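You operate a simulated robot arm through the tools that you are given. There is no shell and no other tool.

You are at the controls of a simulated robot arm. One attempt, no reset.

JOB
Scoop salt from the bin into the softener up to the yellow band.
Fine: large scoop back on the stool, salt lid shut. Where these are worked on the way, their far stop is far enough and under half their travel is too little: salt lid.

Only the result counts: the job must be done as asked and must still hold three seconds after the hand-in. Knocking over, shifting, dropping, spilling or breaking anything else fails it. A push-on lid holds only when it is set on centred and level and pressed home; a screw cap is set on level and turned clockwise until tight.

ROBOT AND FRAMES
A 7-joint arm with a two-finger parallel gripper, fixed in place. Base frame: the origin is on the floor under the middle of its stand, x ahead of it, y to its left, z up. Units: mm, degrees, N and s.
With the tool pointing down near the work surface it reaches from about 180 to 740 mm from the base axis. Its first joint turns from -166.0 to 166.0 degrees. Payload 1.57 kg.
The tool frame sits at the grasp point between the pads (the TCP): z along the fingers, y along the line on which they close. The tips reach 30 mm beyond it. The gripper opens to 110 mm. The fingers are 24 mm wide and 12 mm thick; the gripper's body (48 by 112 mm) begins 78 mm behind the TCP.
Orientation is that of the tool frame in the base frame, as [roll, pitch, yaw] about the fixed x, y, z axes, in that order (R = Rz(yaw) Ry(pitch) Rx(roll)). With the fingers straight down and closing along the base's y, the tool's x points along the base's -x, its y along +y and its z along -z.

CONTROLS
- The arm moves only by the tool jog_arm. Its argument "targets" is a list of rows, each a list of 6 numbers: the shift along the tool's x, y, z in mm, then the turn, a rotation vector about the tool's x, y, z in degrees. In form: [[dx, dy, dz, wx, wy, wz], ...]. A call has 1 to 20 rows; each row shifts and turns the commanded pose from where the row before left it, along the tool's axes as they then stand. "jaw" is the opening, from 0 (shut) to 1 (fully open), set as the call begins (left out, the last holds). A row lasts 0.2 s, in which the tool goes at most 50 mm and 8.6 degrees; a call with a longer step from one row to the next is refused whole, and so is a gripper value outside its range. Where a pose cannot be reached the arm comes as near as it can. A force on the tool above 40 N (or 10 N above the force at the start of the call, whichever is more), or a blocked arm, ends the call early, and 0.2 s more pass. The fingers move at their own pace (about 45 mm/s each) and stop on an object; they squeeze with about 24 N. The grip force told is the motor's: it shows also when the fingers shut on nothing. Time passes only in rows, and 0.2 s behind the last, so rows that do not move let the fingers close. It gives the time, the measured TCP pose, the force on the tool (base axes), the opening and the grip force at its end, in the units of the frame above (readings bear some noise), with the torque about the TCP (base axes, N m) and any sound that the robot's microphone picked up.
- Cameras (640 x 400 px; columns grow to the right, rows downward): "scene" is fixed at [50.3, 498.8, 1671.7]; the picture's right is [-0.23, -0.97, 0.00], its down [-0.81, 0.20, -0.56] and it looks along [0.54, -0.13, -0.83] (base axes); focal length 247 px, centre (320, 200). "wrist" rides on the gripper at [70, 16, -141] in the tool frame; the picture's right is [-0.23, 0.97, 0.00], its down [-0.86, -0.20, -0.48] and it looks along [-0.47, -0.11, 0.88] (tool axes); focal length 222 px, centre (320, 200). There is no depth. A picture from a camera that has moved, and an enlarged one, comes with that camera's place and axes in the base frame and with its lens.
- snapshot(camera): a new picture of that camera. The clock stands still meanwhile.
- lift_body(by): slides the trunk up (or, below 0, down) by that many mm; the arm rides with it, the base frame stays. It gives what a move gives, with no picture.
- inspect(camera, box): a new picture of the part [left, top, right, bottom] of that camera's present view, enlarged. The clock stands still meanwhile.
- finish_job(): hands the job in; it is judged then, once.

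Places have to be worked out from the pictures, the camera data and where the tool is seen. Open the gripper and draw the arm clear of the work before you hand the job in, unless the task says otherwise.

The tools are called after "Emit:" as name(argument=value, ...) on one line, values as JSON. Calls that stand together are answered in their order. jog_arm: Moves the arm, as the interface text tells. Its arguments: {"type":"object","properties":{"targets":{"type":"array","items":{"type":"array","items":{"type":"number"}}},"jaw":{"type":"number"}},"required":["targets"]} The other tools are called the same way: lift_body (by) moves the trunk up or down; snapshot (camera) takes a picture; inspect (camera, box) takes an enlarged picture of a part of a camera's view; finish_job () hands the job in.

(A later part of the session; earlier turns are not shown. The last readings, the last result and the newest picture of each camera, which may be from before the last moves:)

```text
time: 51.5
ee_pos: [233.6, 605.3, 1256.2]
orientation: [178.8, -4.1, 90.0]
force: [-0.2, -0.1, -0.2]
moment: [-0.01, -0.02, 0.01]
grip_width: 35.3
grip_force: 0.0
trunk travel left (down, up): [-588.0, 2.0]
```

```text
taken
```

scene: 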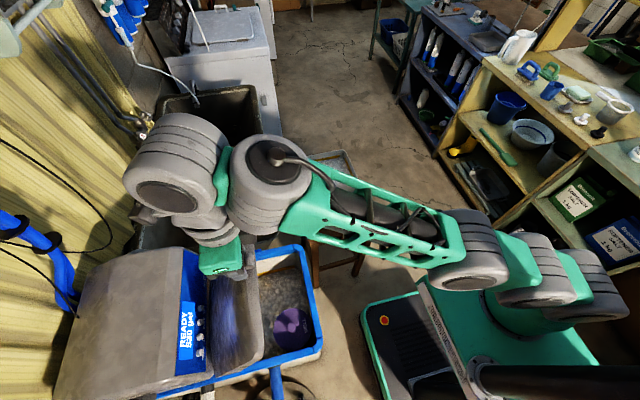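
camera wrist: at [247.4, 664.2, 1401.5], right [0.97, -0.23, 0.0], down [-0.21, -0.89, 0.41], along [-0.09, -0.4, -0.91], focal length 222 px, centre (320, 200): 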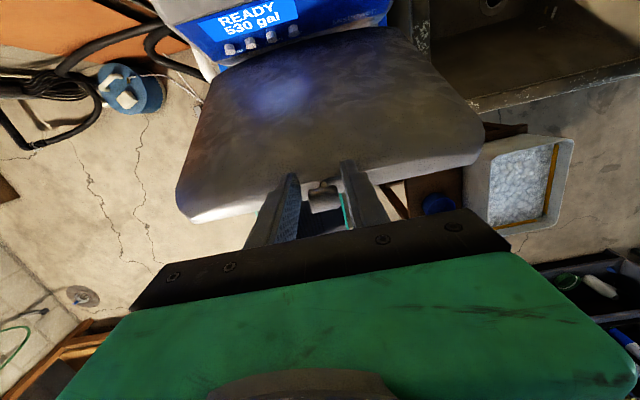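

The lid stays put with the jaws loose. I'll wait another second to be sure it doesn't creep, and zoom into the knob.

Emit:
jog_arm(targets=[[0, 0, 0, 0, 0, 0], [0, 0, 0, 0, 0, 0], [0, 0, 0, 0, 0, 0], [0, 0, 0, 0, 0, 0], [0, 0, 0, 0, 0, 0]], jaw=0.5)

Emit:
inspect(camera="wrist", box=[160, 100, 480, 300])

Emit:
inspect(camera="scene", box=[180, 220, 340, 400])

```text
time: 52.7
ee_pos: [234.0, 604.1, 1256.8]
orientation: [178.8, -4.0, 89.9]
force: [0.9, -0.3, 0.3]
moment: [-0.02, -0.02, -0.04]
grip_width: 54.8
grip_force: 0.0
trunk travel left (down, up): [-588.0, 2.0]
```

```text
2.00 times, centred on (320, 200) of wrist
camera zoom: at [247.1, 663.9, 1401.9], right [0.97, -0.23, 0.0], down [-0.21, -0.89, 0.41], along [-0.09, -0.4, -0.91], focal length 444 px, centre (320, 200)
```

zoom: 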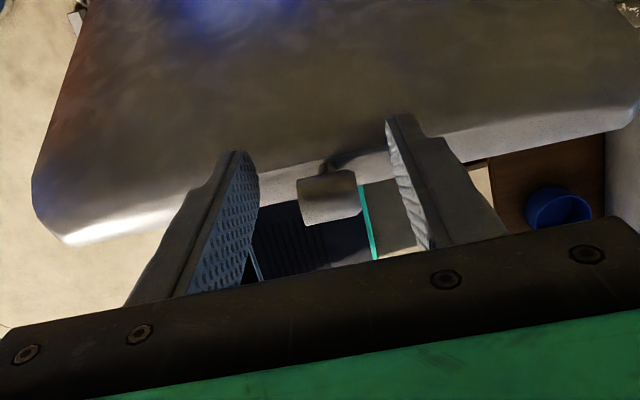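

```text
2.22 times, centred on (260, 310) of scene
camera zoom: at [50.3, 498.8, 1671.7], right [-0.23, -0.97, 0.0], down [-0.81, 0.2, -0.56], along [0.54, -0.13, -0.83], focal length 548 px, centre (453, -44)
```

zoom: 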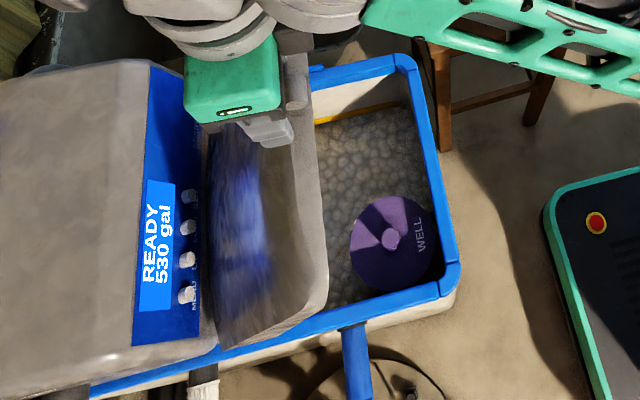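

The lid stays open at about 70° on its friction hinge. Inside I can see the salt, a purple WELL cap near (150, 558), and a yellow band on the +x wall. I'll back the fingers straight out from the knob toward -y and turn to the scoop.

Emit:
jog_arm(targets=[[-20, 0, 0, 0, 0, 0], [-30, 0, 0, 0, 0, 0], [-40, 0, 0, 0, 0, 0], [-45, 0, 0, 0, 0, 0], [-45, 0, 0, 0, 0, 0], [-45, 0, 0, 0, -4, 0], [-45, 30, 0, 0, 0, 0], [-30, 40, 0, 0, 0, 0]])

Emit:
snapshot(camera="scene")

```text
refused: row 7 steps farther than a row can; nothing moved
```

```text
taken
```

scene: 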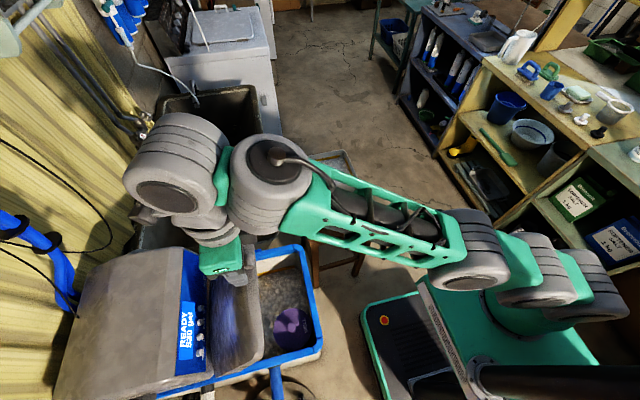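

One row exceeded the step limit, so I'll resend with smaller diagonal steps.

Emit:
jog_arm(targets=[[-20, 0, 0, 0, 0, 0], [-30, 0, 0, 0, 0, 0], [-40, 0, 0, 0, 0, 0], [-45, 0, 0, 0, 0, 0], [-45, 0, 0, 0, 0, 0], [-45, 0, 0, 0, -4, 0], [-35, 30, 0, 0, 0, 0], [-30, 35, 0, 0, 0, 0]])

Emit:
snapshot(camera="scene")

Emit:
inspect(camera="scene", box=[180, 220, 340, 400])

Emit:
snapshot(camera="wrist")

```text
time: 54.5
ee_pos: [297.7, 312.7, 1240.9]
orientation: [178.9, 0.0, 89.8]
force: [-0.1, 0.0, -0.7]
moment: [0.01, 0.0, -0.04]
grip_width: 55.1
grip_force: 0.0
trunk travel left (down, up): [-588.0, 2.0]
```

```text
taken
```

scene: 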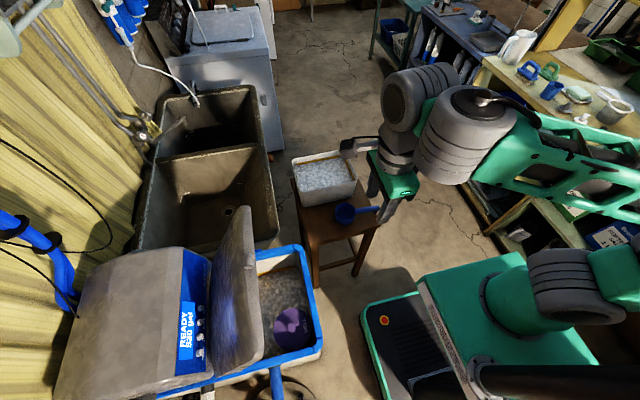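

```text
2.22 times, centred on (260, 310) of scene
camera zoom: at [50.3, 498.8, 1671.7], right [-0.23, -0.97, 0.0], down [-0.81, 0.2, -0.56], along [0.54, -0.13, -0.83], focal length 548 px, centre (453, -44)
```

zoom: 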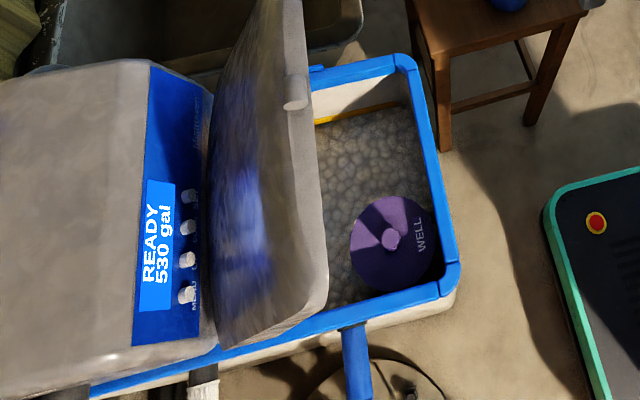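

```text
taken
camera wrist: at [311.5, 383.2, 1382.5], right [0.97, -0.23, 0.02], down [-0.21, -0.85, 0.48], along [-0.09, -0.47, -0.88], focal length 222 px, centre (320, 200)
```

wrist: 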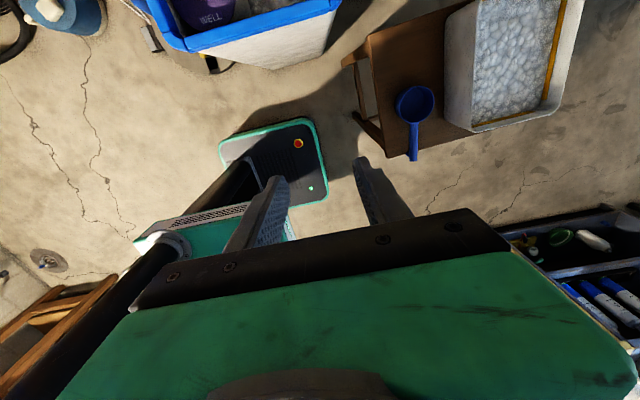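

The lid still holds. Next I move over toward the scoop: lower the trunk and shift to about x 480, y 170, with the tool well above the stool.

Emit:
jog_arm(targets=[[-28, 36, 10, 0, 0, 0], [-28, 36, 10, 0, 0, 0], [-28, 36, 10, 0, 0, 0], [-28, 36, 10, 0, 0, 0], [-28, 36, 10, 0, 0, 0]])

Emit:
lift_body(by=-150)

Emit:
snapshot(camera="wrist")

Emit:
snapshot(camera="scene")

```text
time: 55.7
ee_pos: [479.7, 171.7, 1194.5]
orientation: [178.9, 0.0, 89.8]
force: [0.4, 0.0, 0.6]
moment: [0.0, 0.02, 0.0]
grip_width: 55.0
grip_force: 0.0
trunk travel left (down, up): [-588.0, 2.0]
```

```text
time: 57.5
ee_pos: [478.2, 174.1, 1045.6]
orientation: [178.9, 0.1, 89.8]
force: [-0.3, -0.2, 0.5]
moment: [0.03, 0.0, 0.0]
grip_width: 54.9
grip_force: 0.1
trunk travel left (down, up): [-438.0, 152.0]
```

```text
taken
camera wrist: at [492.8, 243.1, 1186.8], right [0.97, -0.23, 0.02], down [-0.21, -0.85, 0.47], along [-0.09, -0.47, -0.88], focal length 222 px, centre (320, 200)
```

wrist: 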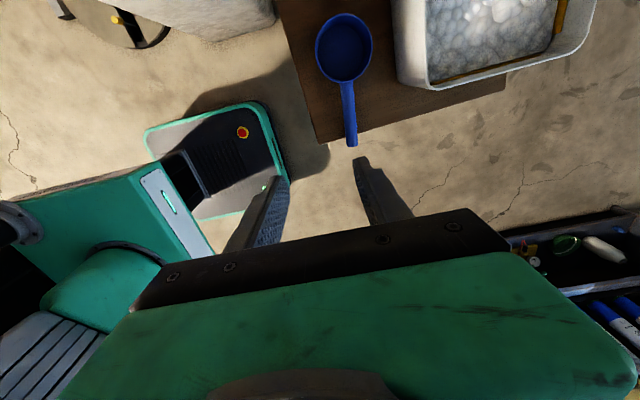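

```text
taken
```

scene: 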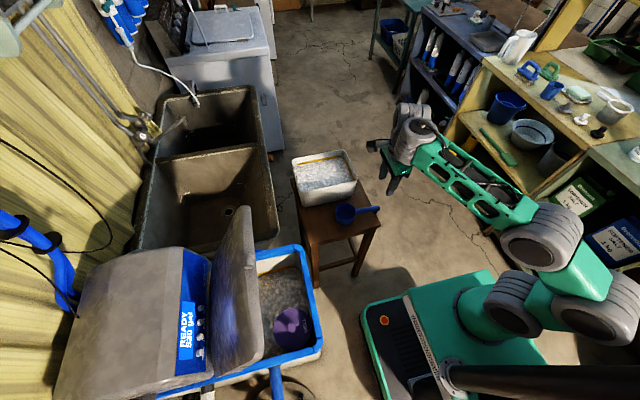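

Emit:
inspect(camera="wrist", box=[260, 0, 480, 160])

Emit:
inspect(camera="scene", box=[270, 130, 400, 240])

Emit:
inspect(camera="wrist", box=[400, 0, 640, 110])

```text
2.50 times, centred on (370, 80) of wrist
camera zoom: at [492.8, 243.1, 1186.8], right [0.97, -0.23, 0.02], down [-0.21, -0.85, 0.47], along [-0.09, -0.47, -0.88], focal length 555 px, centre (195, 500)
```

zoom: 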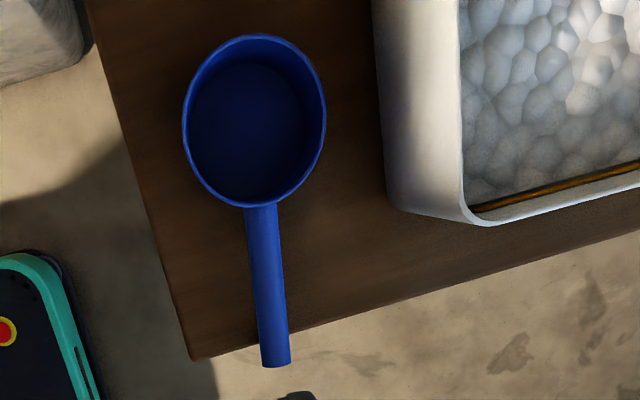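

```text
3.64 times, centred on (335, 185) of scene
camera zoom: at [50.3, 498.8, 1671.7], right [-0.23, -0.97, 0.0], down [-0.81, 0.2, -0.56], along [0.54, -0.13, -0.83], focal length 897 px, centre (266, 254)
```

zoom: 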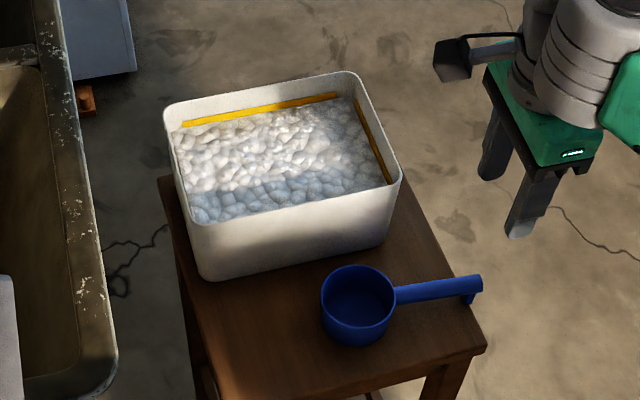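

```text
2.67 times, centred on (520, 55) of wrist
camera zoom: at [492.8, 243.1, 1186.8], right [0.97, -0.23, 0.02], down [-0.21, -0.85, 0.47], along [-0.09, -0.47, -0.88], focal length 592 px, centre (-213, 587)
```

zoom: 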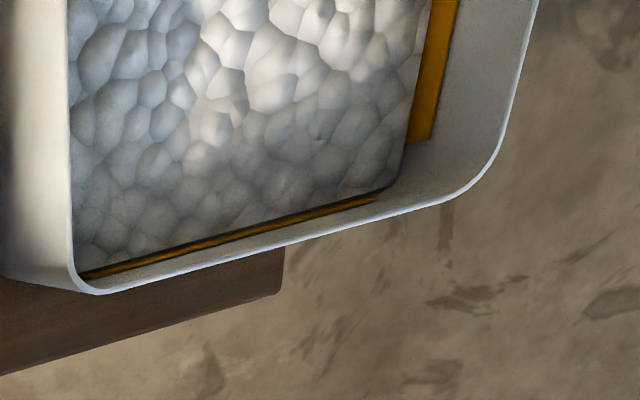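

Triangulation gives these positions:

| Item | Position |
|---|---|
| Cup rim centre | (546, 272, 788) |
| Handle | (542, 227) to (536, 120), about 20 mm thick |
| Stool top | z≈724 |
| Bin | x 640–825, y 195–440, rim z≈856, salt z≈820 |

Before taking the scoop I want a good look at the softener's band, so I turn the hand back and move over the tank's front edge.

Emit:
jog_arm(targets=[[0, 0, 0, 0, 0, -8.18], [0, 0, 0, 0, 0, -8.18], [0, 0, 0, 0, 0, -8.18], [0, 0, 0, 0, 0, -8.18], [0, 0, 0, 0, 0, -8.18], [0, 0, 0, 0, 0, -8.18], [0, 0, 0, 0, 0, -8.18], [0, 0, 0, 0, 0, -8.18], [0, 0, 0, 0, 0, -8.18], [0, 0, 0, 0, 0, -8.18], [0, 0, 0, 0, 0, -8.18], [15, 43, 0, 0, 0, 0], [15, 43, 0, 0, 0, 0], [15, 43, 0, 0, 0, 0], [15, 43, 0, 0, 0, 0], [15, 43, 0, 0, 0, 0], [15, 43, 0, 0, 0, 0], [15, 43, 0, 0, 0, 0]])

Emit:
snapshot(camera="wrist")

Emit:
snapshot(camera="scene")

```text
time: 61.3
ee_pos: [375.6, 476.2, 1043.2]
orientation: [-180.0, 1.1, 179.8]
force: [0.2, -1.7, -0.7]
moment: [0.0, 0.03, 0.03]
grip_width: 55.0
grip_force: 0.0
trunk travel left (down, up): [-438.0, 152.0]
```

```text
taken
camera wrist: at [302.5, 493.1, 1182.8], right [0.23, 0.97, 0.0], down [0.84, -0.2, 0.5], along [0.48, -0.11, -0.87], focal length 222 px, centre (320, 200)
```

wrist: 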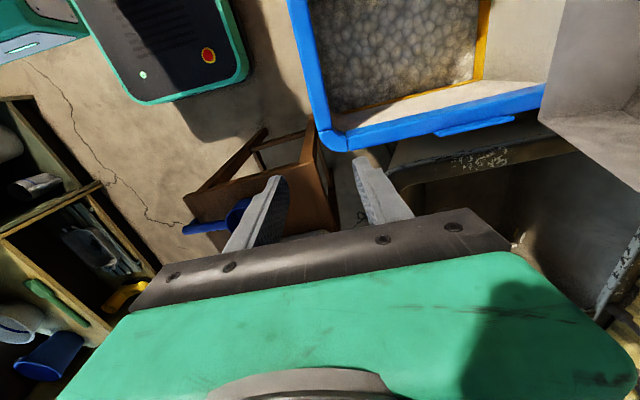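

```text
taken
```

scene: 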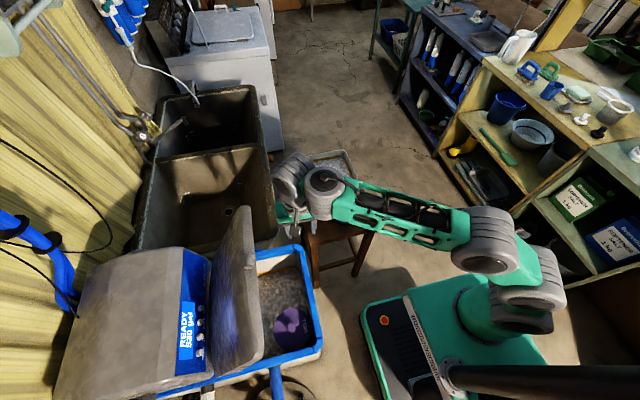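

Emit:
inspect(camera="wrist", box=[280, 0, 560, 160])

Emit:
inspect(camera="wrist", box=[350, 40, 510, 130])

Emit:
inspect(camera="scene", box=[240, 240, 330, 370])

```text
2.29 times, centred on (420, 80) of wrist
camera zoom: at [302.5, 493.1, 1182.8], right [0.23, 0.97, 0.0], down [0.84, -0.2, 0.5], along [0.48, -0.11, -0.87], focal length 508 px, centre (91, 474)
```

zoom: 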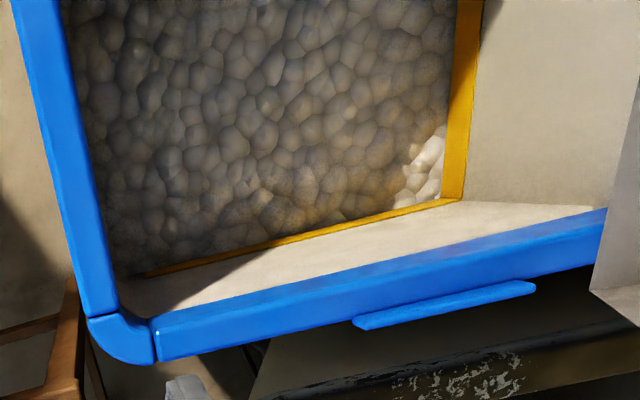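

```text
4.00 times, centred on (430, 85) of wrist
camera zoom: at [302.5, 493.1, 1182.8], right [0.23, 0.97, 0.0], down [0.84, -0.2, 0.5], along [0.48, -0.11, -0.87], focal length 888 px, centre (-120, 660)
```

zoom: 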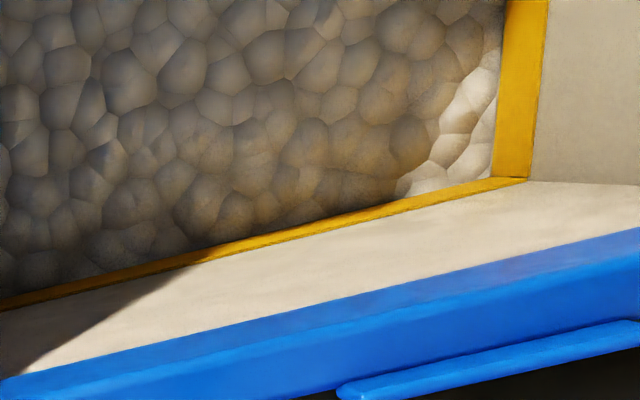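

```text
3.08 times, centred on (285, 305) of scene
camera zoom: at [50.3, 498.8, 1671.7], right [-0.23, -0.97, 0.0], down [-0.81, 0.2, -0.56], along [0.54, -0.13, -0.83], focal length 759 px, centre (428, -123)
```

zoom: 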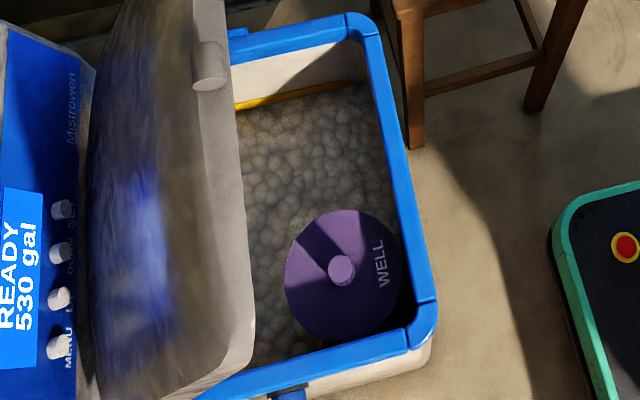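

The band runs round the tank walls. I need to know how far the salt is below it, so I'll zoom tightly on the wall where it's viewed most squarely.

Emit:
inspect(camera="wrist", box=[450, 0, 510, 45])

Emit:
inspect(camera="wrist", box=[450, 45, 510, 95])

```text
8.89 times, centred on (480, 22) of wrist
camera zoom: at [302.5, 493.1, 1182.8], right [0.23, 0.97, 0.0], down [0.84, -0.2, 0.5], along [0.48, -0.11, -0.87], focal length 1974 px, centre (-1102, 1778)
```

zoom: 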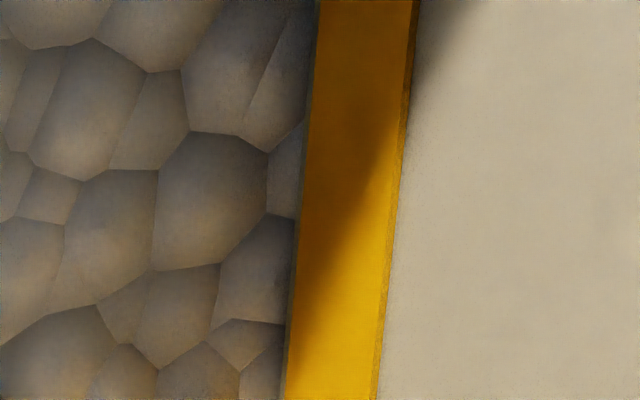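

```text
8.00 times, centred on (480, 70) of wrist
camera zoom: at [302.5, 493.1, 1182.8], right [0.23, 0.97, 0.0], down [0.84, -0.2, 0.5], along [0.48, -0.11, -0.87], focal length 1777 px, centre (-960, 1240)
```

zoom: 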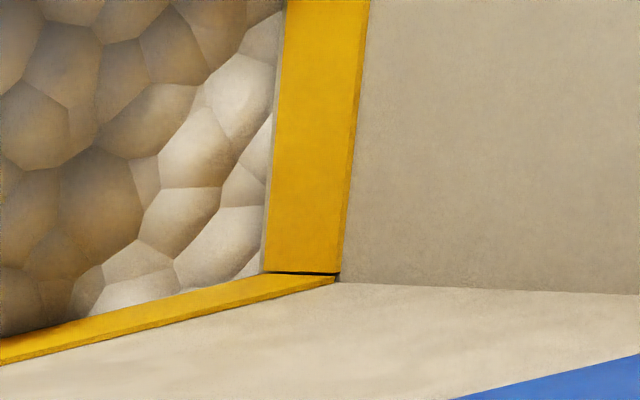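

There's a thin sliver of wall under the band. By geometry the salt sits at z≈771–775 and the band spans about 778–801, so it needs roughly 5–25 mm more, which is about three level scoops (~317 ml each). I'll return to the scoop with the fingers turned to straddle its handle.

Emit:
jog_arm(targets=[[-40, -20, 0, 0, 0, 8.18], [0, 0, 0, 0, 0, 8.18], [0, 0, 0, 0, 0, 8.18], [0, 0, 0, 0, 0, 8.18], [0, 0, 0, 0, 0, 8.18], [0, 0, 0, 0, 0, 8.18], [0, 0, 0, 0, 0, 8.18], [0, 0, 0, 0, 0, 8.18], [0, 0, 0, 0, 0, 8.18], [0, 0, 0, 0, 0, 8.18], [0, 0, 0, 0, 0, 8.18], [-41, 14, 11, 0, 0, 0], [-41, 14, 11, 0, 0, 0], [-41, 14, 11, 0, 0, 0], [-41, 14, 11, 0, 0, 0], [-41, 14, 11, 0, 0, 0], [-41, 14, 11, 0, 0, 0], [-41, 14, 11, 0, 0, 0], [-41, 14, 11, 0, 0, 0]])

Emit:
snapshot(camera="scene")

```text
time: 65.3
ee_pos: [527.8, 125.7, 958.9]
orientation: [178.7, 0.0, 89.9]
force: [0.2, 0.3, 0.2]
moment: [-0.02, 0.0, 0.01]
grip_width: 55.2
grip_force: 0.0
trunk travel left (down, up): [-438.0, 152.0]
```

```text
taken
```

scene: 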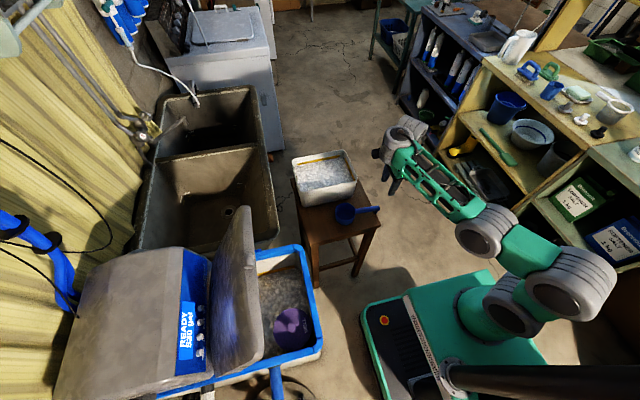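

The hand is now tool-down near the handle end. I'll pitch the fingers toward +y halfway and check clearance to the shelves behind.

Emit:
jog_arm(targets=[[12, 2.5, 0, 0, 8.5, 0], [12, 2.5, 0, 0, 8.5, 0], [12, 2.5, 3, 0, 8.5, 0], [12, 2.5, 6, 0, 8.5, 0]])

Emit:
snapshot(camera="scene")

Emit:
snapshot(camera="wrist")

```text
time: 66.3
ee_pos: [562.6, 149.8, 1056.1]
orientation: [178.8, -26.2, 90.5]
force: [0.2, 0.6, 0.1]
moment: [0.0, 0.01, -0.02]
grip_width: 55.1
grip_force: 0.2
out of reach, approached as far as the arm can: row 1, 2, 3, 4
trunk travel left (down, up): [-438.0, 152.0]
```

```text
taken
```

scene: 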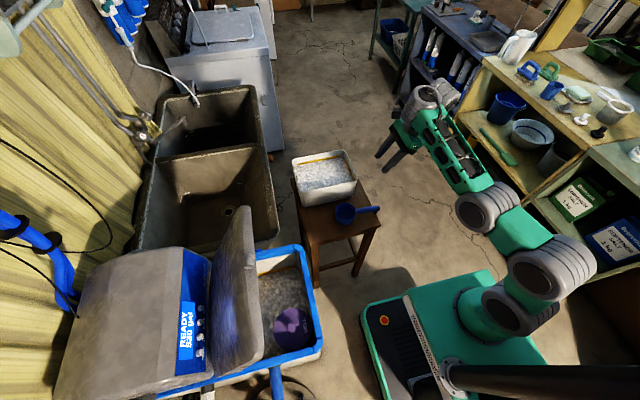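

```text
taken
camera wrist: at [575.8, 149.6, 1213.4], right [0.97, -0.21, -0.08], down [-0.2, -0.98, 0.05], along [-0.09, -0.03, -1.0], focal length 222 px, centre (320, 200)
```

wrist: 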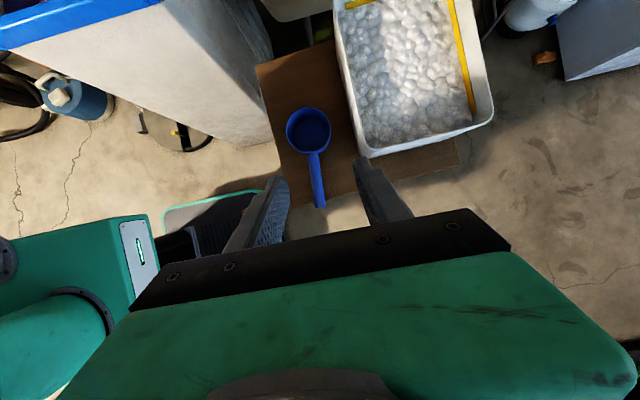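

Even a small tilt here pushed the arm up and out, so my wrist-limit picture isn't right. I'll go back to tool-down and probe which tilt directions are free from here.

Emit:
jog_arm(targets=[[0, -8, 20, 0, -8.5, 0], [0, -8, 20, 0, -8.5, 0], [0, -8, 20, 0, -8.5, 0], [0, 0, 20, 0, 0, 0]])

Emit:
jog_arm(targets=[[0, 0, 0, 0, -8, 0], [0, 0, 0, 0, -8, 0], [0, 0, 0, 0, -8, 0]])

```text
time: 67.3
ee_pos: [542.4, 166.8, 978.8]
orientation: [178.8, -0.4, 89.8]
force: [0.2, 1.1, 0.3]
moment: [0.0, -0.02, 0.03]
grip_width: 55.3
grip_force: 0.1
trunk travel left (down, up): [-438.0, 152.0]
```

```text
time: 68.1
ee_pos: [541.2, 166.0, 977.7]
orientation: [178.6, 19.6, 89.4]
force: [-1.1, -0.3, -0.5]
moment: [0.02, -0.01, 0.03]
grip_width: 55.2
grip_force: 0.0
out of reach, approached as far as the arm can: row 3
trunk travel left (down, up): [-438.0, 152.0]
```

Emit:
jog_arm(targets=[[0, 0, 0, 0, 8, 0], [0, 0, 0, 0, 8, 0], [0, 0, 0, 0, 3.6, 0], [0, 0, 0, 8, 0, 0], [0, 0, 0, 8, 0, 0], [0, 0, 0, 8, 0, 0], [0, 0, 0, 8, 0, 0], [0, 0, 0, 8, 0, 0]])

Emit:
snapshot(camera="scene")

```text
time: 69.9
ee_pos: [534.6, 165.1, 973.8]
orientation: [-146.5, -0.1, 89.8]
force: [-0.3, -0.4, -0.6]
moment: [0.0, 0.03, 0.01]
grip_width: 55.1
grip_force: 0.0
out of reach, approached as far as the arm can: row 8
trunk travel left (down, up): [-438.0, 152.0]
```

```text
taken
```

scene: 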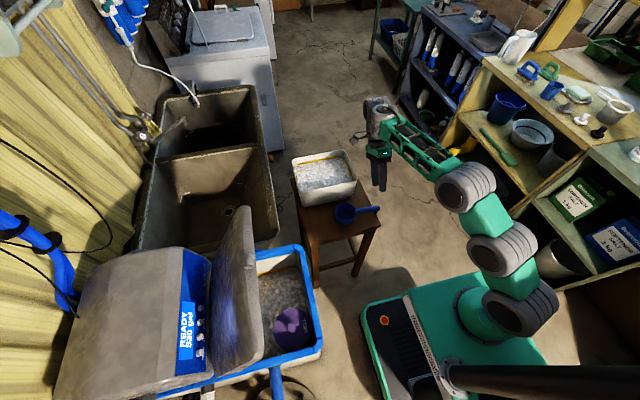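

Emit:
jog_arm(targets=[[0, 0, 0, -8, 0, 0], [0, 0, 0, -8, 0, 0], [0, 0, 0, -8, 0, 0], [0, 0, 0, -8, 0, 0], [0, 0, 0, -8, 0, 0], [0, 0, 0, -8, 0, 0], [0, 0, 0, -8, 0, 0], [0, 0, 0, -8, 0, 0]])

Emit:
snapshot(camera="scene")

```text
time: 71.7
ee_pos: [572.0, 201.2, 1075.5]
orientation: [149.5, 0.1, 89.6]
force: [1.1, 0.7, -0.5]
moment: [0.05, 0.02, -0.01]
grip_width: 54.7
grip_force: 0.0
out of reach, approached as far as the arm can: row 5, 6, 7, 8
trunk travel left (down, up): [-438.0, 152.0]
```

```text
taken
```

scene: 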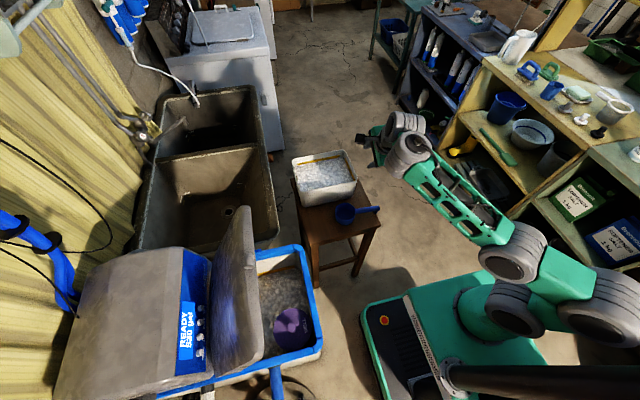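

The scene pictures suggest the wrist is at a singular spot when straight down. It tilts freely inward, and other tilt directions should open up if I tilt inward first and then precess the tilt around. I'll test that: retract, tilt inward about 30°, staying well clear.

Emit:
jog_arm(targets=[[-5, -25, 15, 7.5, 0, 0], [-5, -25, 15, 7.5, 0, 0], [-5, -25, 15, 7.5, 0, 0], [-5, -25, 15, 7.5, 0, 0], [-5, -20, 0, 7.5, 0, 0], [-5, -10, 0, 7.5, 0, 0], [0, 0, 0, 7.5, 0, 0], [0, 0, 0, 7.5, 0, 0]])

```text
time: 73.5
ee_pos: [469.6, 171.1, 987.6]
orientation: [-150.5, -0.1, 89.8]
force: [-0.4, -0.3, 0.2]
moment: [0.04, 0.03, 0.0]
grip_width: 55.0
grip_force: 0.1
trunk travel left (down, up): [-438.0, 152.0]
```

Inward tilt of 29.5° reached cleanly. Now I precess the tilt about the base vertical by -90°, so the fingers should end up pointing down and toward +y.

Emit:
jog_arm(targets=[[0, 0, 0, 0, 4.03, 7.12], [0, 0, 0, 0, 4.03, 7.12], [0, 0, 0, 0, 4.03, 7.12], [0, 0, 0, 0, 4.03, 7.12], [0, 0, 0, 0, 4.03, 7.12]])

```text
time: 74.7
ee_pos: [468.0, 172.4, 987.5]
orientation: [-151.0, -0.1, 48.8]
force: [-0.4, -0.1, 0.1]
moment: [0.02, 0.0, -0.02]
grip_width: 55.2
grip_force: 0.0
trunk travel left (down, up): [-438.0, 152.0]
```

That works with no complaints. Continuing the precession the rest of the way.

Emit:
jog_arm(targets=[[0, 0, 0, 0, 4.03, 7.12], [0, 0, 0, 0, 4.03, 7.12], [0, 0, 0, 0, 4.03, 7.12], [0, 0, 0, 0, 4.03, 7.12], [0, 0, 0, 0, 4.03, 7.12], [0, 0, 0, 0, 4.03, 7.12]])

Emit:
snapshot(camera="scene")

```text
time: 76.1
ee_pos: [472.3, 128.7, 1048.1]
orientation: [-154.1, -0.6, 0.5]
force: [0.5, -0.2, 0.3]
moment: [-0.01, -0.01, 0.0]
grip_width: 54.9
grip_force: 0.0
out of reach, approached as far as the arm can: row 1, 2, 4, 5, 6
trunk travel left (down, up): [-438.0, 152.0]
```

```text
taken
```

scene: 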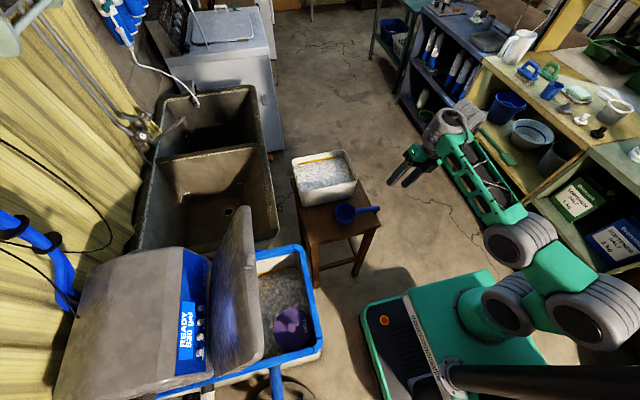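

Precession is free up to about 40° and then blocked. I'll look closely at the wrist to understand its joint layout before choosing how to hold the scoop.

Emit:
inspect(camera="scene", box=[370, 80, 530, 240])

Emit:
inspect(camera="scene", box=[430, 200, 640, 400])

Emit:
snapshot(camera="wrist")

```text
2.50 times, centred on (450, 160) of scene
camera zoom: at [50.3, 498.8, 1671.7], right [-0.23, -0.97, 0.0], down [-0.81, 0.2, -0.56], along [0.54, -0.13, -0.83], focal length 617 px, centre (-5, 300)
```

zoom: 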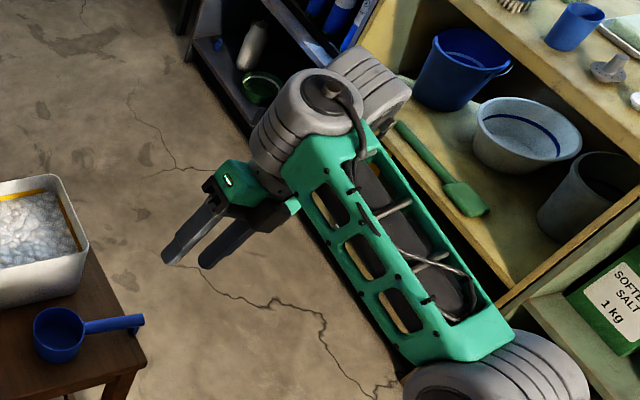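

```text
2.00 times, centred on (535, 300) of scene
camera zoom: at [50.3, 498.8, 1671.7], right [-0.23, -0.97, 0.0], down [-0.81, 0.2, -0.56], along [0.54, -0.13, -0.83], focal length 493 px, centre (-110, 0)
```

zoom: 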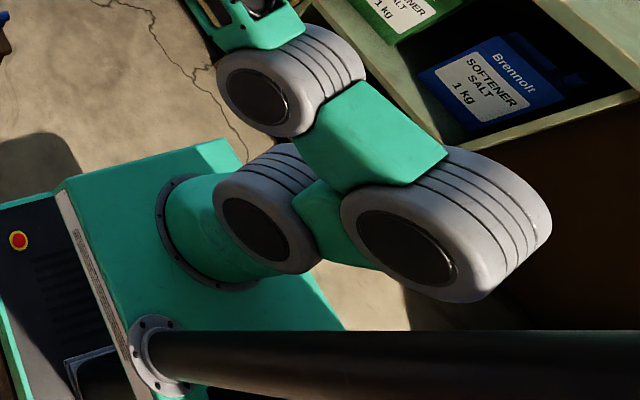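

```text
taken
camera wrist: at [541.1, 51.8, 1167.9], right [-0.22, -0.88, -0.43], down [-0.86, -0.04, 0.51], along [-0.46, 0.48, -0.75], focal length 222 px, centre (320, 200)
```

wrist: 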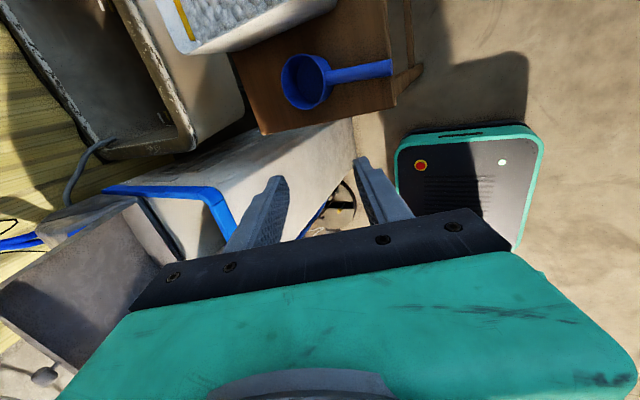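

I now suspect the fifth joint hit its end stop going that way. The other way round should have a long free range, so I'll precess the tilt back the opposite way.

Emit:
jog_arm(targets=[[0, 0, 0, 0, -4.0, -7.15], [0, 0, 0, 0, -4.0, -7.15], [0, 0, 0, 0, -4.0, -7.15], [0, 0, 0, 0, -4.0, -7.15], [0, 0, 0, 0, -4.0, -7.15], [0, 0, 0, 0, -4.0, -7.15], [0, 0, 0, 0, -4.0, -7.15], [0, 0, 0, 0, -4.0, -7.15], [0, 0, 0, 0, -4.0, -7.15], [0, 0, 0, 0, -4.0, -7.15], [0, 0, 0, 0, -4.0, -7.15]])

Emit:
jog_arm(targets=[[0, 0, 0, 0, -4.0, -7.15], [0, 0, 0, 0, -4.0, -7.15], [0, 0, 0, 0, -4.0, -7.15], [0, 0, 0, 0, -4.0, -7.15], [0, 0, 0, 0, -4.0, -7.15], [0, 0, 0, 0, -4.0, -7.15]])

```text
time: 78.5
ee_pos: [471.3, 128.5, 1047.1]
orientation: [-152.1, 2.8, 90.5]
force: [-0.4, 0.0, -1.2]
moment: [0.01, -0.05, 0.01]
grip_width: 55.0
grip_force: 0.1
trunk travel left (down, up): [-438.0, 152.0]
```

```text
time: 79.9
ee_pos: [472.9, 128.4, 1046.4]
orientation: [-149.3, 2.7, 139.7]
force: [-0.3, -0.1, 0.2]
moment: [-0.01, -0.05, 0.05]
grip_width: 55.1
grip_force: 0.1
trunk travel left (down, up): [-438.0, 152.0]
```

That direction is free. Continuing another 90° to confirm.

Emit:
jog_arm(targets=[[0, 0, 0, 0, -4.0, -7.15], [0, 0, 0, 0, -4.0, -7.15], [0, 0, 0, 0, -4.0, -7.15], [0, 0, 0, 0, -4.0, -7.15], [0, 0, 0, 0, -4.0, -7.15], [0, 0, 0, 0, -4.0, -7.15], [0, 0, 0, 0, -4.0, -7.15], [0, 0, 0, 0, -4.0, -7.15], [0, 0, 0, 0, -4.0, -7.15], [0, 0, 0, 0, -4.0, -7.15], [0, 0, 0, 0, -4.0, -7.15]])

Emit:
snapshot(camera="scene")

```text
time: 82.3
ee_pos: [492.0, 257.6, 1158.6]
orientation: [-154.8, 0.6, -131.6]
force: [-0.7, 0.0, -0.2]
moment: [0.01, 0.02, -0.04]
grip_width: 54.9
grip_force: 0.0
out of reach, approached as far as the arm can: row 3, 4, 5, 6, 7, 8, 9, 10, 11
trunk travel left (down, up): [-438.0, 152.0]
```

```text
taken
```

scene: 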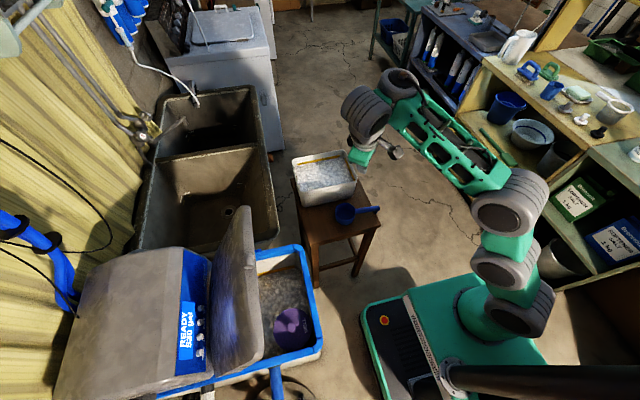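

The tilt direction is free only within about ±60° of pointing back to the base. So practical freedom comes from radial tilt, and raising the hand relative to the trunk allows more outward tilt. I'll unwind to a clean pose before testing what's possible at the softener.

Emit:
jog_arm(targets=[[0, 0, 0, 0, 4.0, 7.15], [0, 0, 0, 0, 4.0, 7.15], [0, 0, 0, 0, 4.0, 7.15], [0, 0, 0, 0, 4.0, 7.15], [0, 0, 0, 0, 4.0, 7.15], [0, 0, 0, 0, 4.0, 7.15], [0, 0, 0, 0, 4.0, 7.15], [0, 0, 0, 0, 4.0, 7.15], [0, 0, 0, 0, 4.0, 7.15], [0, 0, 0, 0, 4.0, 7.15], [0, 0, 0, 0, 4.0, 7.15], [0, 0, 0, 0, 4.0, 7.15], [0, 0, 0, 0, 4.0, 7.15], [0, 0, 0, 0, 4.0, 7.15], [0, 0, 0, 0, 4.0, 7.15]])

Emit:
snapshot(camera="scene")

```text
time: 85.5
ee_pos: [439.9, 222.2, 1072.3]
orientation: [-149.4, -3.7, 105.4]
force: [0.2, 0.3, 0.4]
moment: [-0.01, -0.01, -0.03]
grip_width: 54.9
grip_force: 0.1
out of reach, approached as far as the arm can: row 1, 2, 3, 4, 5, 6, 7, 8, 9, 10, 11, 12, 14
trunk travel left (down, up): [-438.0, 152.0]
```

```text
taken
```

scene: 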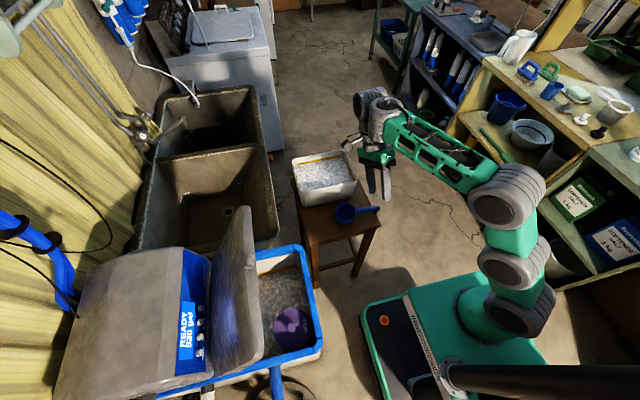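

Unwound to an inward tilt. I'll straighten to vertical, then test how far the tool can tilt outward (radially) near the softener with the trunk low, since that decides how I can pour.

Emit:
jog_arm(targets=[[0, 0, 0, -7.6, 0, 0], [0, 0, 0, -7.6, 0, 0], [0, 0, 0, -7.6, 0, 0], [0, 0, 0, -7.6, 3.5, 0]])

```text
time: 86.5
ee_pos: [439.2, 221.1, 1079.2]
orientation: [179.8, -7.3, 105.4]
force: [-1.6, -1.3, -14.9]
moment: [0.19, 0.0, 0.0]
grip_width: 55.1
grip_force: 0.1
trunk travel left (down, up): [-438.0, 152.0]
```

Emit:
jog_arm(targets=[[0, 0, 0, 0, -7.3, 0], [0, 0, 0, 0, 0, -8], [0, 0, 0, 0, 0, -7.4]])

Emit:
snapshot(camera="scene")

```text
time: 87.3
ee_pos: [441.5, 223.4, 1075.0]
orientation: [-179.7, -0.1, 120.7]
force: [0.6, 0.2, 0.4]
moment: [0.01, 0.0, -0.02]
grip_width: 55.0
grip_force: 0.0
trunk travel left (down, up): [-438.0, 152.0]
```

```text
taken
```

scene: 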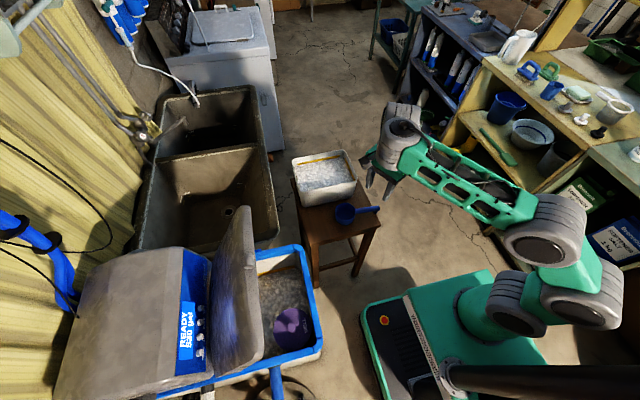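

Emit:
jog_arm(targets=[[43, -2, 2, 0, 0, 0], [43, -2, 2, 0, 0, 0], [43, -2, 2, 0, 0, 0], [43, -2, 2, 0, 0, 0], [43, -2, 2, 0, 0, 0], [40, 0, 2, 0, 0, 0], [0, 0, 0, 0, 0, -7.6], [0, 0, 0, 0, 0, -7.6], [0, 0, 0, 0, 0, -7.6], [0, 0, 0, 0, 0, -7.6]])

Emit:
lift_body(by=-100)

Emit:
jog_arm(targets=[[0, 0, -40, -8, 0, 0], [0, 0, -40, -8, 0, 0], [0, 0, -20, -8, 0, 0]])

```text
time: 89.5
ee_pos: [303.2, 439.5, 1062.8]
orientation: [-179.7, 0.0, 151.1]
force: [-0.5, -0.5, 0.2]
moment: [-0.01, 0.0, -0.04]
grip_width: 54.9
grip_force: 0.1
trunk travel left (down, up): [-438.0, 152.0]
```

```text
time: 90.8
ee_pos: [303.2, 438.3, 963.5]
orientation: [-179.7, -0.1, 151.0]
force: [0.2, -0.5, -0.4]
moment: [0.01, -0.02, -0.01]
grip_width: 55.1
grip_force: 0.1
trunk travel left (down, up): [-338.0, 252.0]
```

```text
time: 91.6
ee_pos: [299.6, 427.0, 1062.1]
orientation: [156.0, -0.1, 151.0]
force: [0.5, -0.2, 0.2]
moment: [0.01, 0.02, 0.0]
grip_width: 54.7
grip_force: 0.1
trunk travel left (down, up): [-338.0, 252.0]
```

Outward tilt of 24° came without any complaint. Continuing: lower the trunk another step, then raise the hand while tilting further.

Emit:
lift_body(by=-100)

Emit:
jog_arm(targets=[[0, 25, -24, -8, 0, 0], [0, 28, -21, -8, 0, 0], [0, 30, -17, -8, 0, 0]])

Emit:
lift_body(by=-100)

Emit:
jog_arm(targets=[[0, 32, -14, -8, 0, 0], [0, 33, -10, -8, 0, 0], [0, 34, -5, -8, 0, 0]])

Emit:
snapshot(camera="scene")

```text
time: 92.9
ee_pos: [298.8, 427.7, 960.8]
orientation: [156.3, -0.1, 150.9]
force: [0.8, 0.4, 0.3]
moment: [0.01, -0.01, -0.04]
grip_width: 55.3
grip_force: 0.0
trunk travel left (down, up): [-238.0, 352.0]
```

```text
time: 93.7
ee_pos: [318.2, 464.7, 1059.3]
orientation: [132.3, -0.2, 151.0]
force: [-0.2, 0.6, 0.4]
moment: [-0.03, 0.04, -0.02]
grip_width: 55.1
grip_force: 0.0
out of reach, approached as far as the arm can: row 1, 2
trunk travel left (down, up): [-238.0, 352.0]
```

```text
time: 95.1
ee_pos: [318.1, 464.4, 959.5]
orientation: [132.3, -0.1, 151.0]
force: [0.1, 0.7, -1.1]
moment: [0.01, 0.0, 0.0]
grip_width: 55.0
grip_force: 0.1
trunk travel left (down, up): [-138.0, 452.0]
```

```text
time: 95.9
ee_pos: [331.8, 492.9, 1058.6]
orientation: [108.1, 0.0, 151.1]
force: [-0.3, 0.2, -0.1]
moment: [0.0, -0.01, -0.05]
grip_width: 55.1
grip_force: 0.0
trunk travel left (down, up): [-138.0, 452.0]
```

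```text
taken
```

scene: 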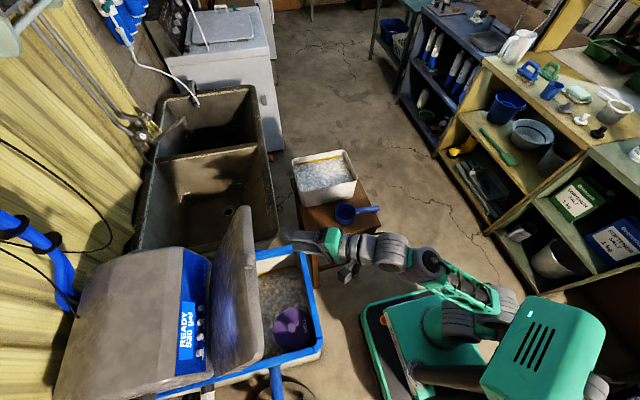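

Excellent: with the trunk low the tool tilts 72° outward near the softener without trouble. So I'll hold the scoop with its handle tangential and grip it while leaning the hand about 20° the other way; rolling the hand outward then pours past 90°. I'll back out of this pose.

Emit:
lift_body(by=300)

Emit:
jog_arm(targets=[[0, -34, 5, 8, 0, 0], [0, -33, 10, 8, 0, 0], [0, -32, 14, 8, 0, 0], [0, -30, 17, 8, 0, 0], [0, -28, 21, 8, 0, 0], [0, -25, 24, 8, 0, 0], [0, -5, 25, 8, 0, 0], [0, 0, 40, 8, 0, 0], [0, 0, 40, 8, 0, 0]])

```text
time: 98.9
ee_pos: [332.6, 494.3, 1358.3]
orientation: [108.2, -0.1, 150.9]
force: [-0.1, -0.1, -0.5]
moment: [0.0, -0.01, -0.01]
grip_width: 55.3
grip_force: 0.1
trunk travel left (down, up): [-438.0, 152.0]
```

```text
time: 100.9
ee_pos: [321.1, 475.2, 1051.6]
orientation: [-179.7, -0.1, 151.0]
force: [1.0, -0.5, 0.5]
moment: [0.0, -0.01, 0.02]
grip_width: 55.2
grip_force: 0.1
trunk travel left (down, up): [-438.0, 152.0]
```

Emit:
jog_arm(targets=[[0, 0, 0, 0, 0, 8.075], [0, 0, 0, 0, 0, 8.075], [0, 0, 0, 0, 0, 8.075], [0, 0, 0, 0, 0, 8.075], [0, 0, 0, 0, 0, 8.075], [0, 0, 0, 0, 0, 8.075], [0, 0, 0, 0, 0, 8.075], [0, 0, 0, 0, 0, 8.075], [-32, 26, 10, 0, 0, 0], [-32, 26, 10, 0, 0, 0], [-32, 26, 10, 0, 0, 0], [-32, 26, 10, 0, 0, 0], [-32, 26, 10, 0, 0, 0], [-32, 26, 10, 0, 0, 0], [-32, 26, 10, 0, 0, 0], [-32, 26, 10, 0, 0, 0], [-32, 24, 10, 0, 0, 0]])

Emit:
snapshot(camera="wrist")

Emit:
inspect(camera="scene", box=[290, 120, 450, 240])

```text
time: 104.5
ee_pos: [535.4, 173.6, 960.1]
orientation: [-179.7, 0.1, 86.5]
force: [-0.1, -0.9, 0.0]
moment: [0.02, -0.01, -0.01]
grip_width: 55.0
grip_force: 0.0
trunk travel left (down, up): [-438.0, 152.0]
```

```text
taken
camera wrist: at [556.0, 242.5, 1100.9], right [0.96, -0.29, 0.0], down [-0.25, -0.84, 0.48], along [-0.14, -0.46, -0.88], focal length 222 px, centre (320, 200)
```

wrist: 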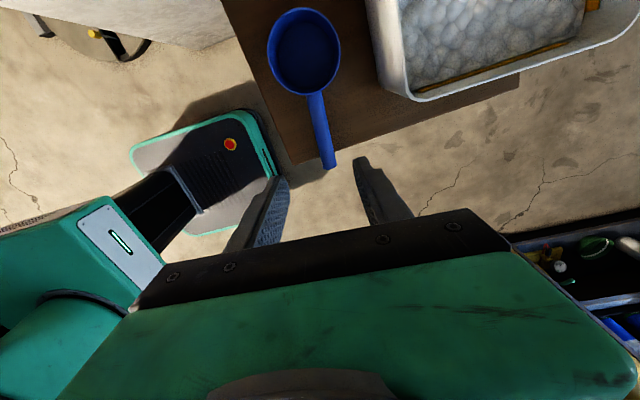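

```text
3.33 times, centred on (370, 180) of scene
camera zoom: at [50.3, 498.8, 1671.7], right [-0.23, -0.97, 0.0], down [-0.81, 0.2, -0.56], along [0.54, -0.13, -0.83], focal length 822 px, centre (153, 267)
```

zoom: 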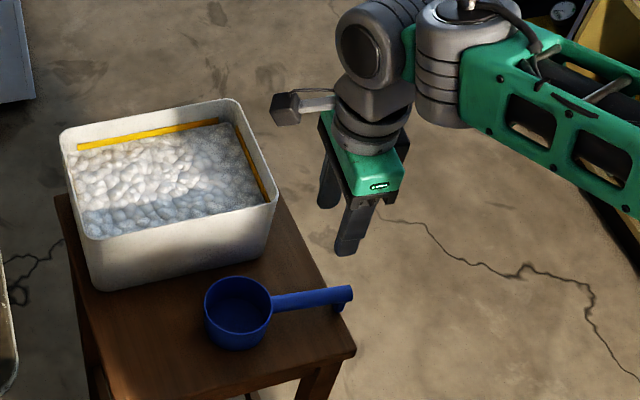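

Emit:
inspect(camera="wrist", box=[240, 0, 400, 190])

Emit:
inspect(camera="scene", box=[325, 185, 400, 235])

```text
2.11 times, centred on (320, 95) of wrist
camera zoom: at [556.0, 242.5, 1100.9], right [0.96, -0.29, 0.0], down [-0.25, -0.84, 0.48], along [-0.14, -0.46, -0.88], focal length 468 px, centre (320, 421)
```

zoom: 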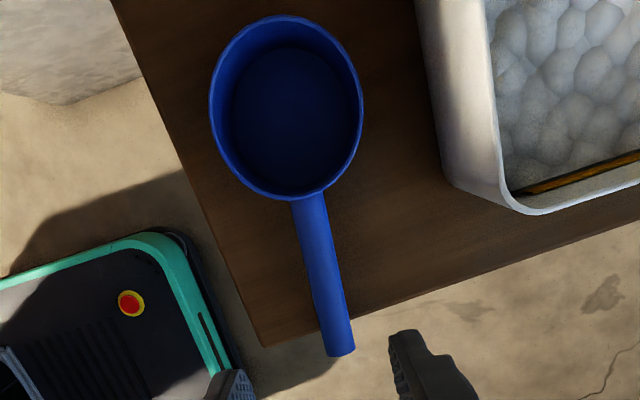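

```text
8.00 times, centred on (362, 210) of scene
camera zoom: at [50.3, 498.8, 1671.7], right [-0.23, -0.97, 0.0], down [-0.81, 0.2, -0.56], along [0.54, -0.13, -0.83], focal length 1973 px, centre (-20, 120)
```

zoom: 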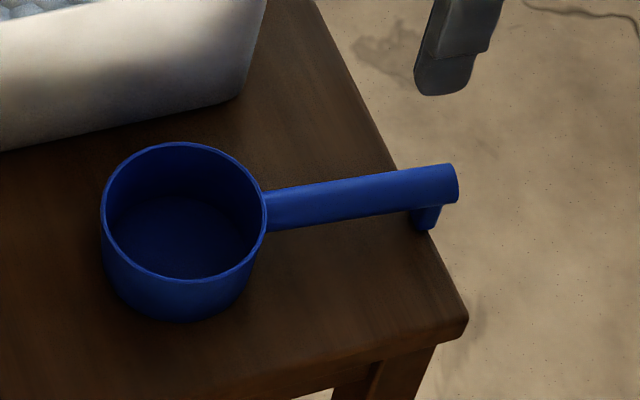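

Handle axis: z≈772, about x 542 at y 205, diameter ~20 mm. I'll lean the hand 20° (fingers pointing slightly back toward the base) and descend to just above the handle, close to the cup.

Emit:
jog_arm(targets=[[0, 0, 0, 6.7, 0, 0], [0, 0, 0, 6.7, 0, 0], [0, 0, 0, 6.6, 0, 0], [8, 13.1, 29.8, 0, 0, 0], [8, 13.1, 29.8, 0, 0, 0], [8, 13.1, 29.8, 0, 0, 0], [8, 13.1, 29.8, 0, 0, 0]])

Emit:
snapshot(camera="wrist")

Emit:
inspect(camera="scene", box=[300, 130, 420, 240])

```text
time: 106.1
ee_pos: [541.3, 192.6, 818.9]
orientation: [-163.2, 0.2, 86.5]
force: [-0.1, 0.1, 0.0]
moment: [-0.01, 0.02, -0.01]
grip_width: 55.0
grip_force: 0.0
out of reach, approached as far as the arm can: row 3
trunk travel left (down, up): [-438.0, 152.0]
```

```text
taken
camera wrist: at [601.4, 258.8, 948.9], right [0.92, -0.28, -0.28], down [-0.1, -0.85, 0.52], along [-0.39, -0.45, -0.81], focal length 222 px, centre (320, 200)
```

wrist: 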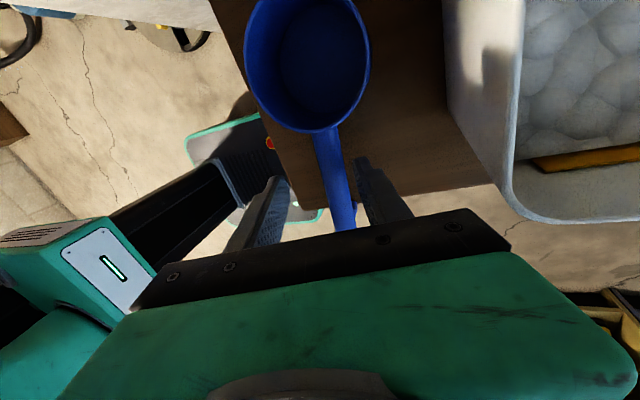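

```text
3.64 times, centred on (360, 185) of scene
camera zoom: at [50.3, 498.8, 1671.7], right [-0.23, -0.97, 0.0], down [-0.81, 0.2, -0.56], along [0.54, -0.13, -0.83], focal length 897 px, centre (174, 254)
```

zoom: 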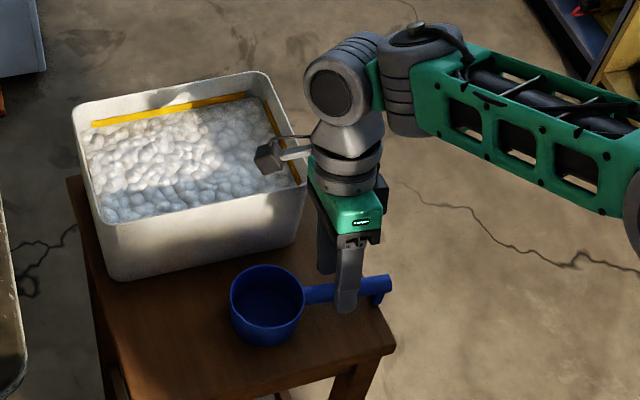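

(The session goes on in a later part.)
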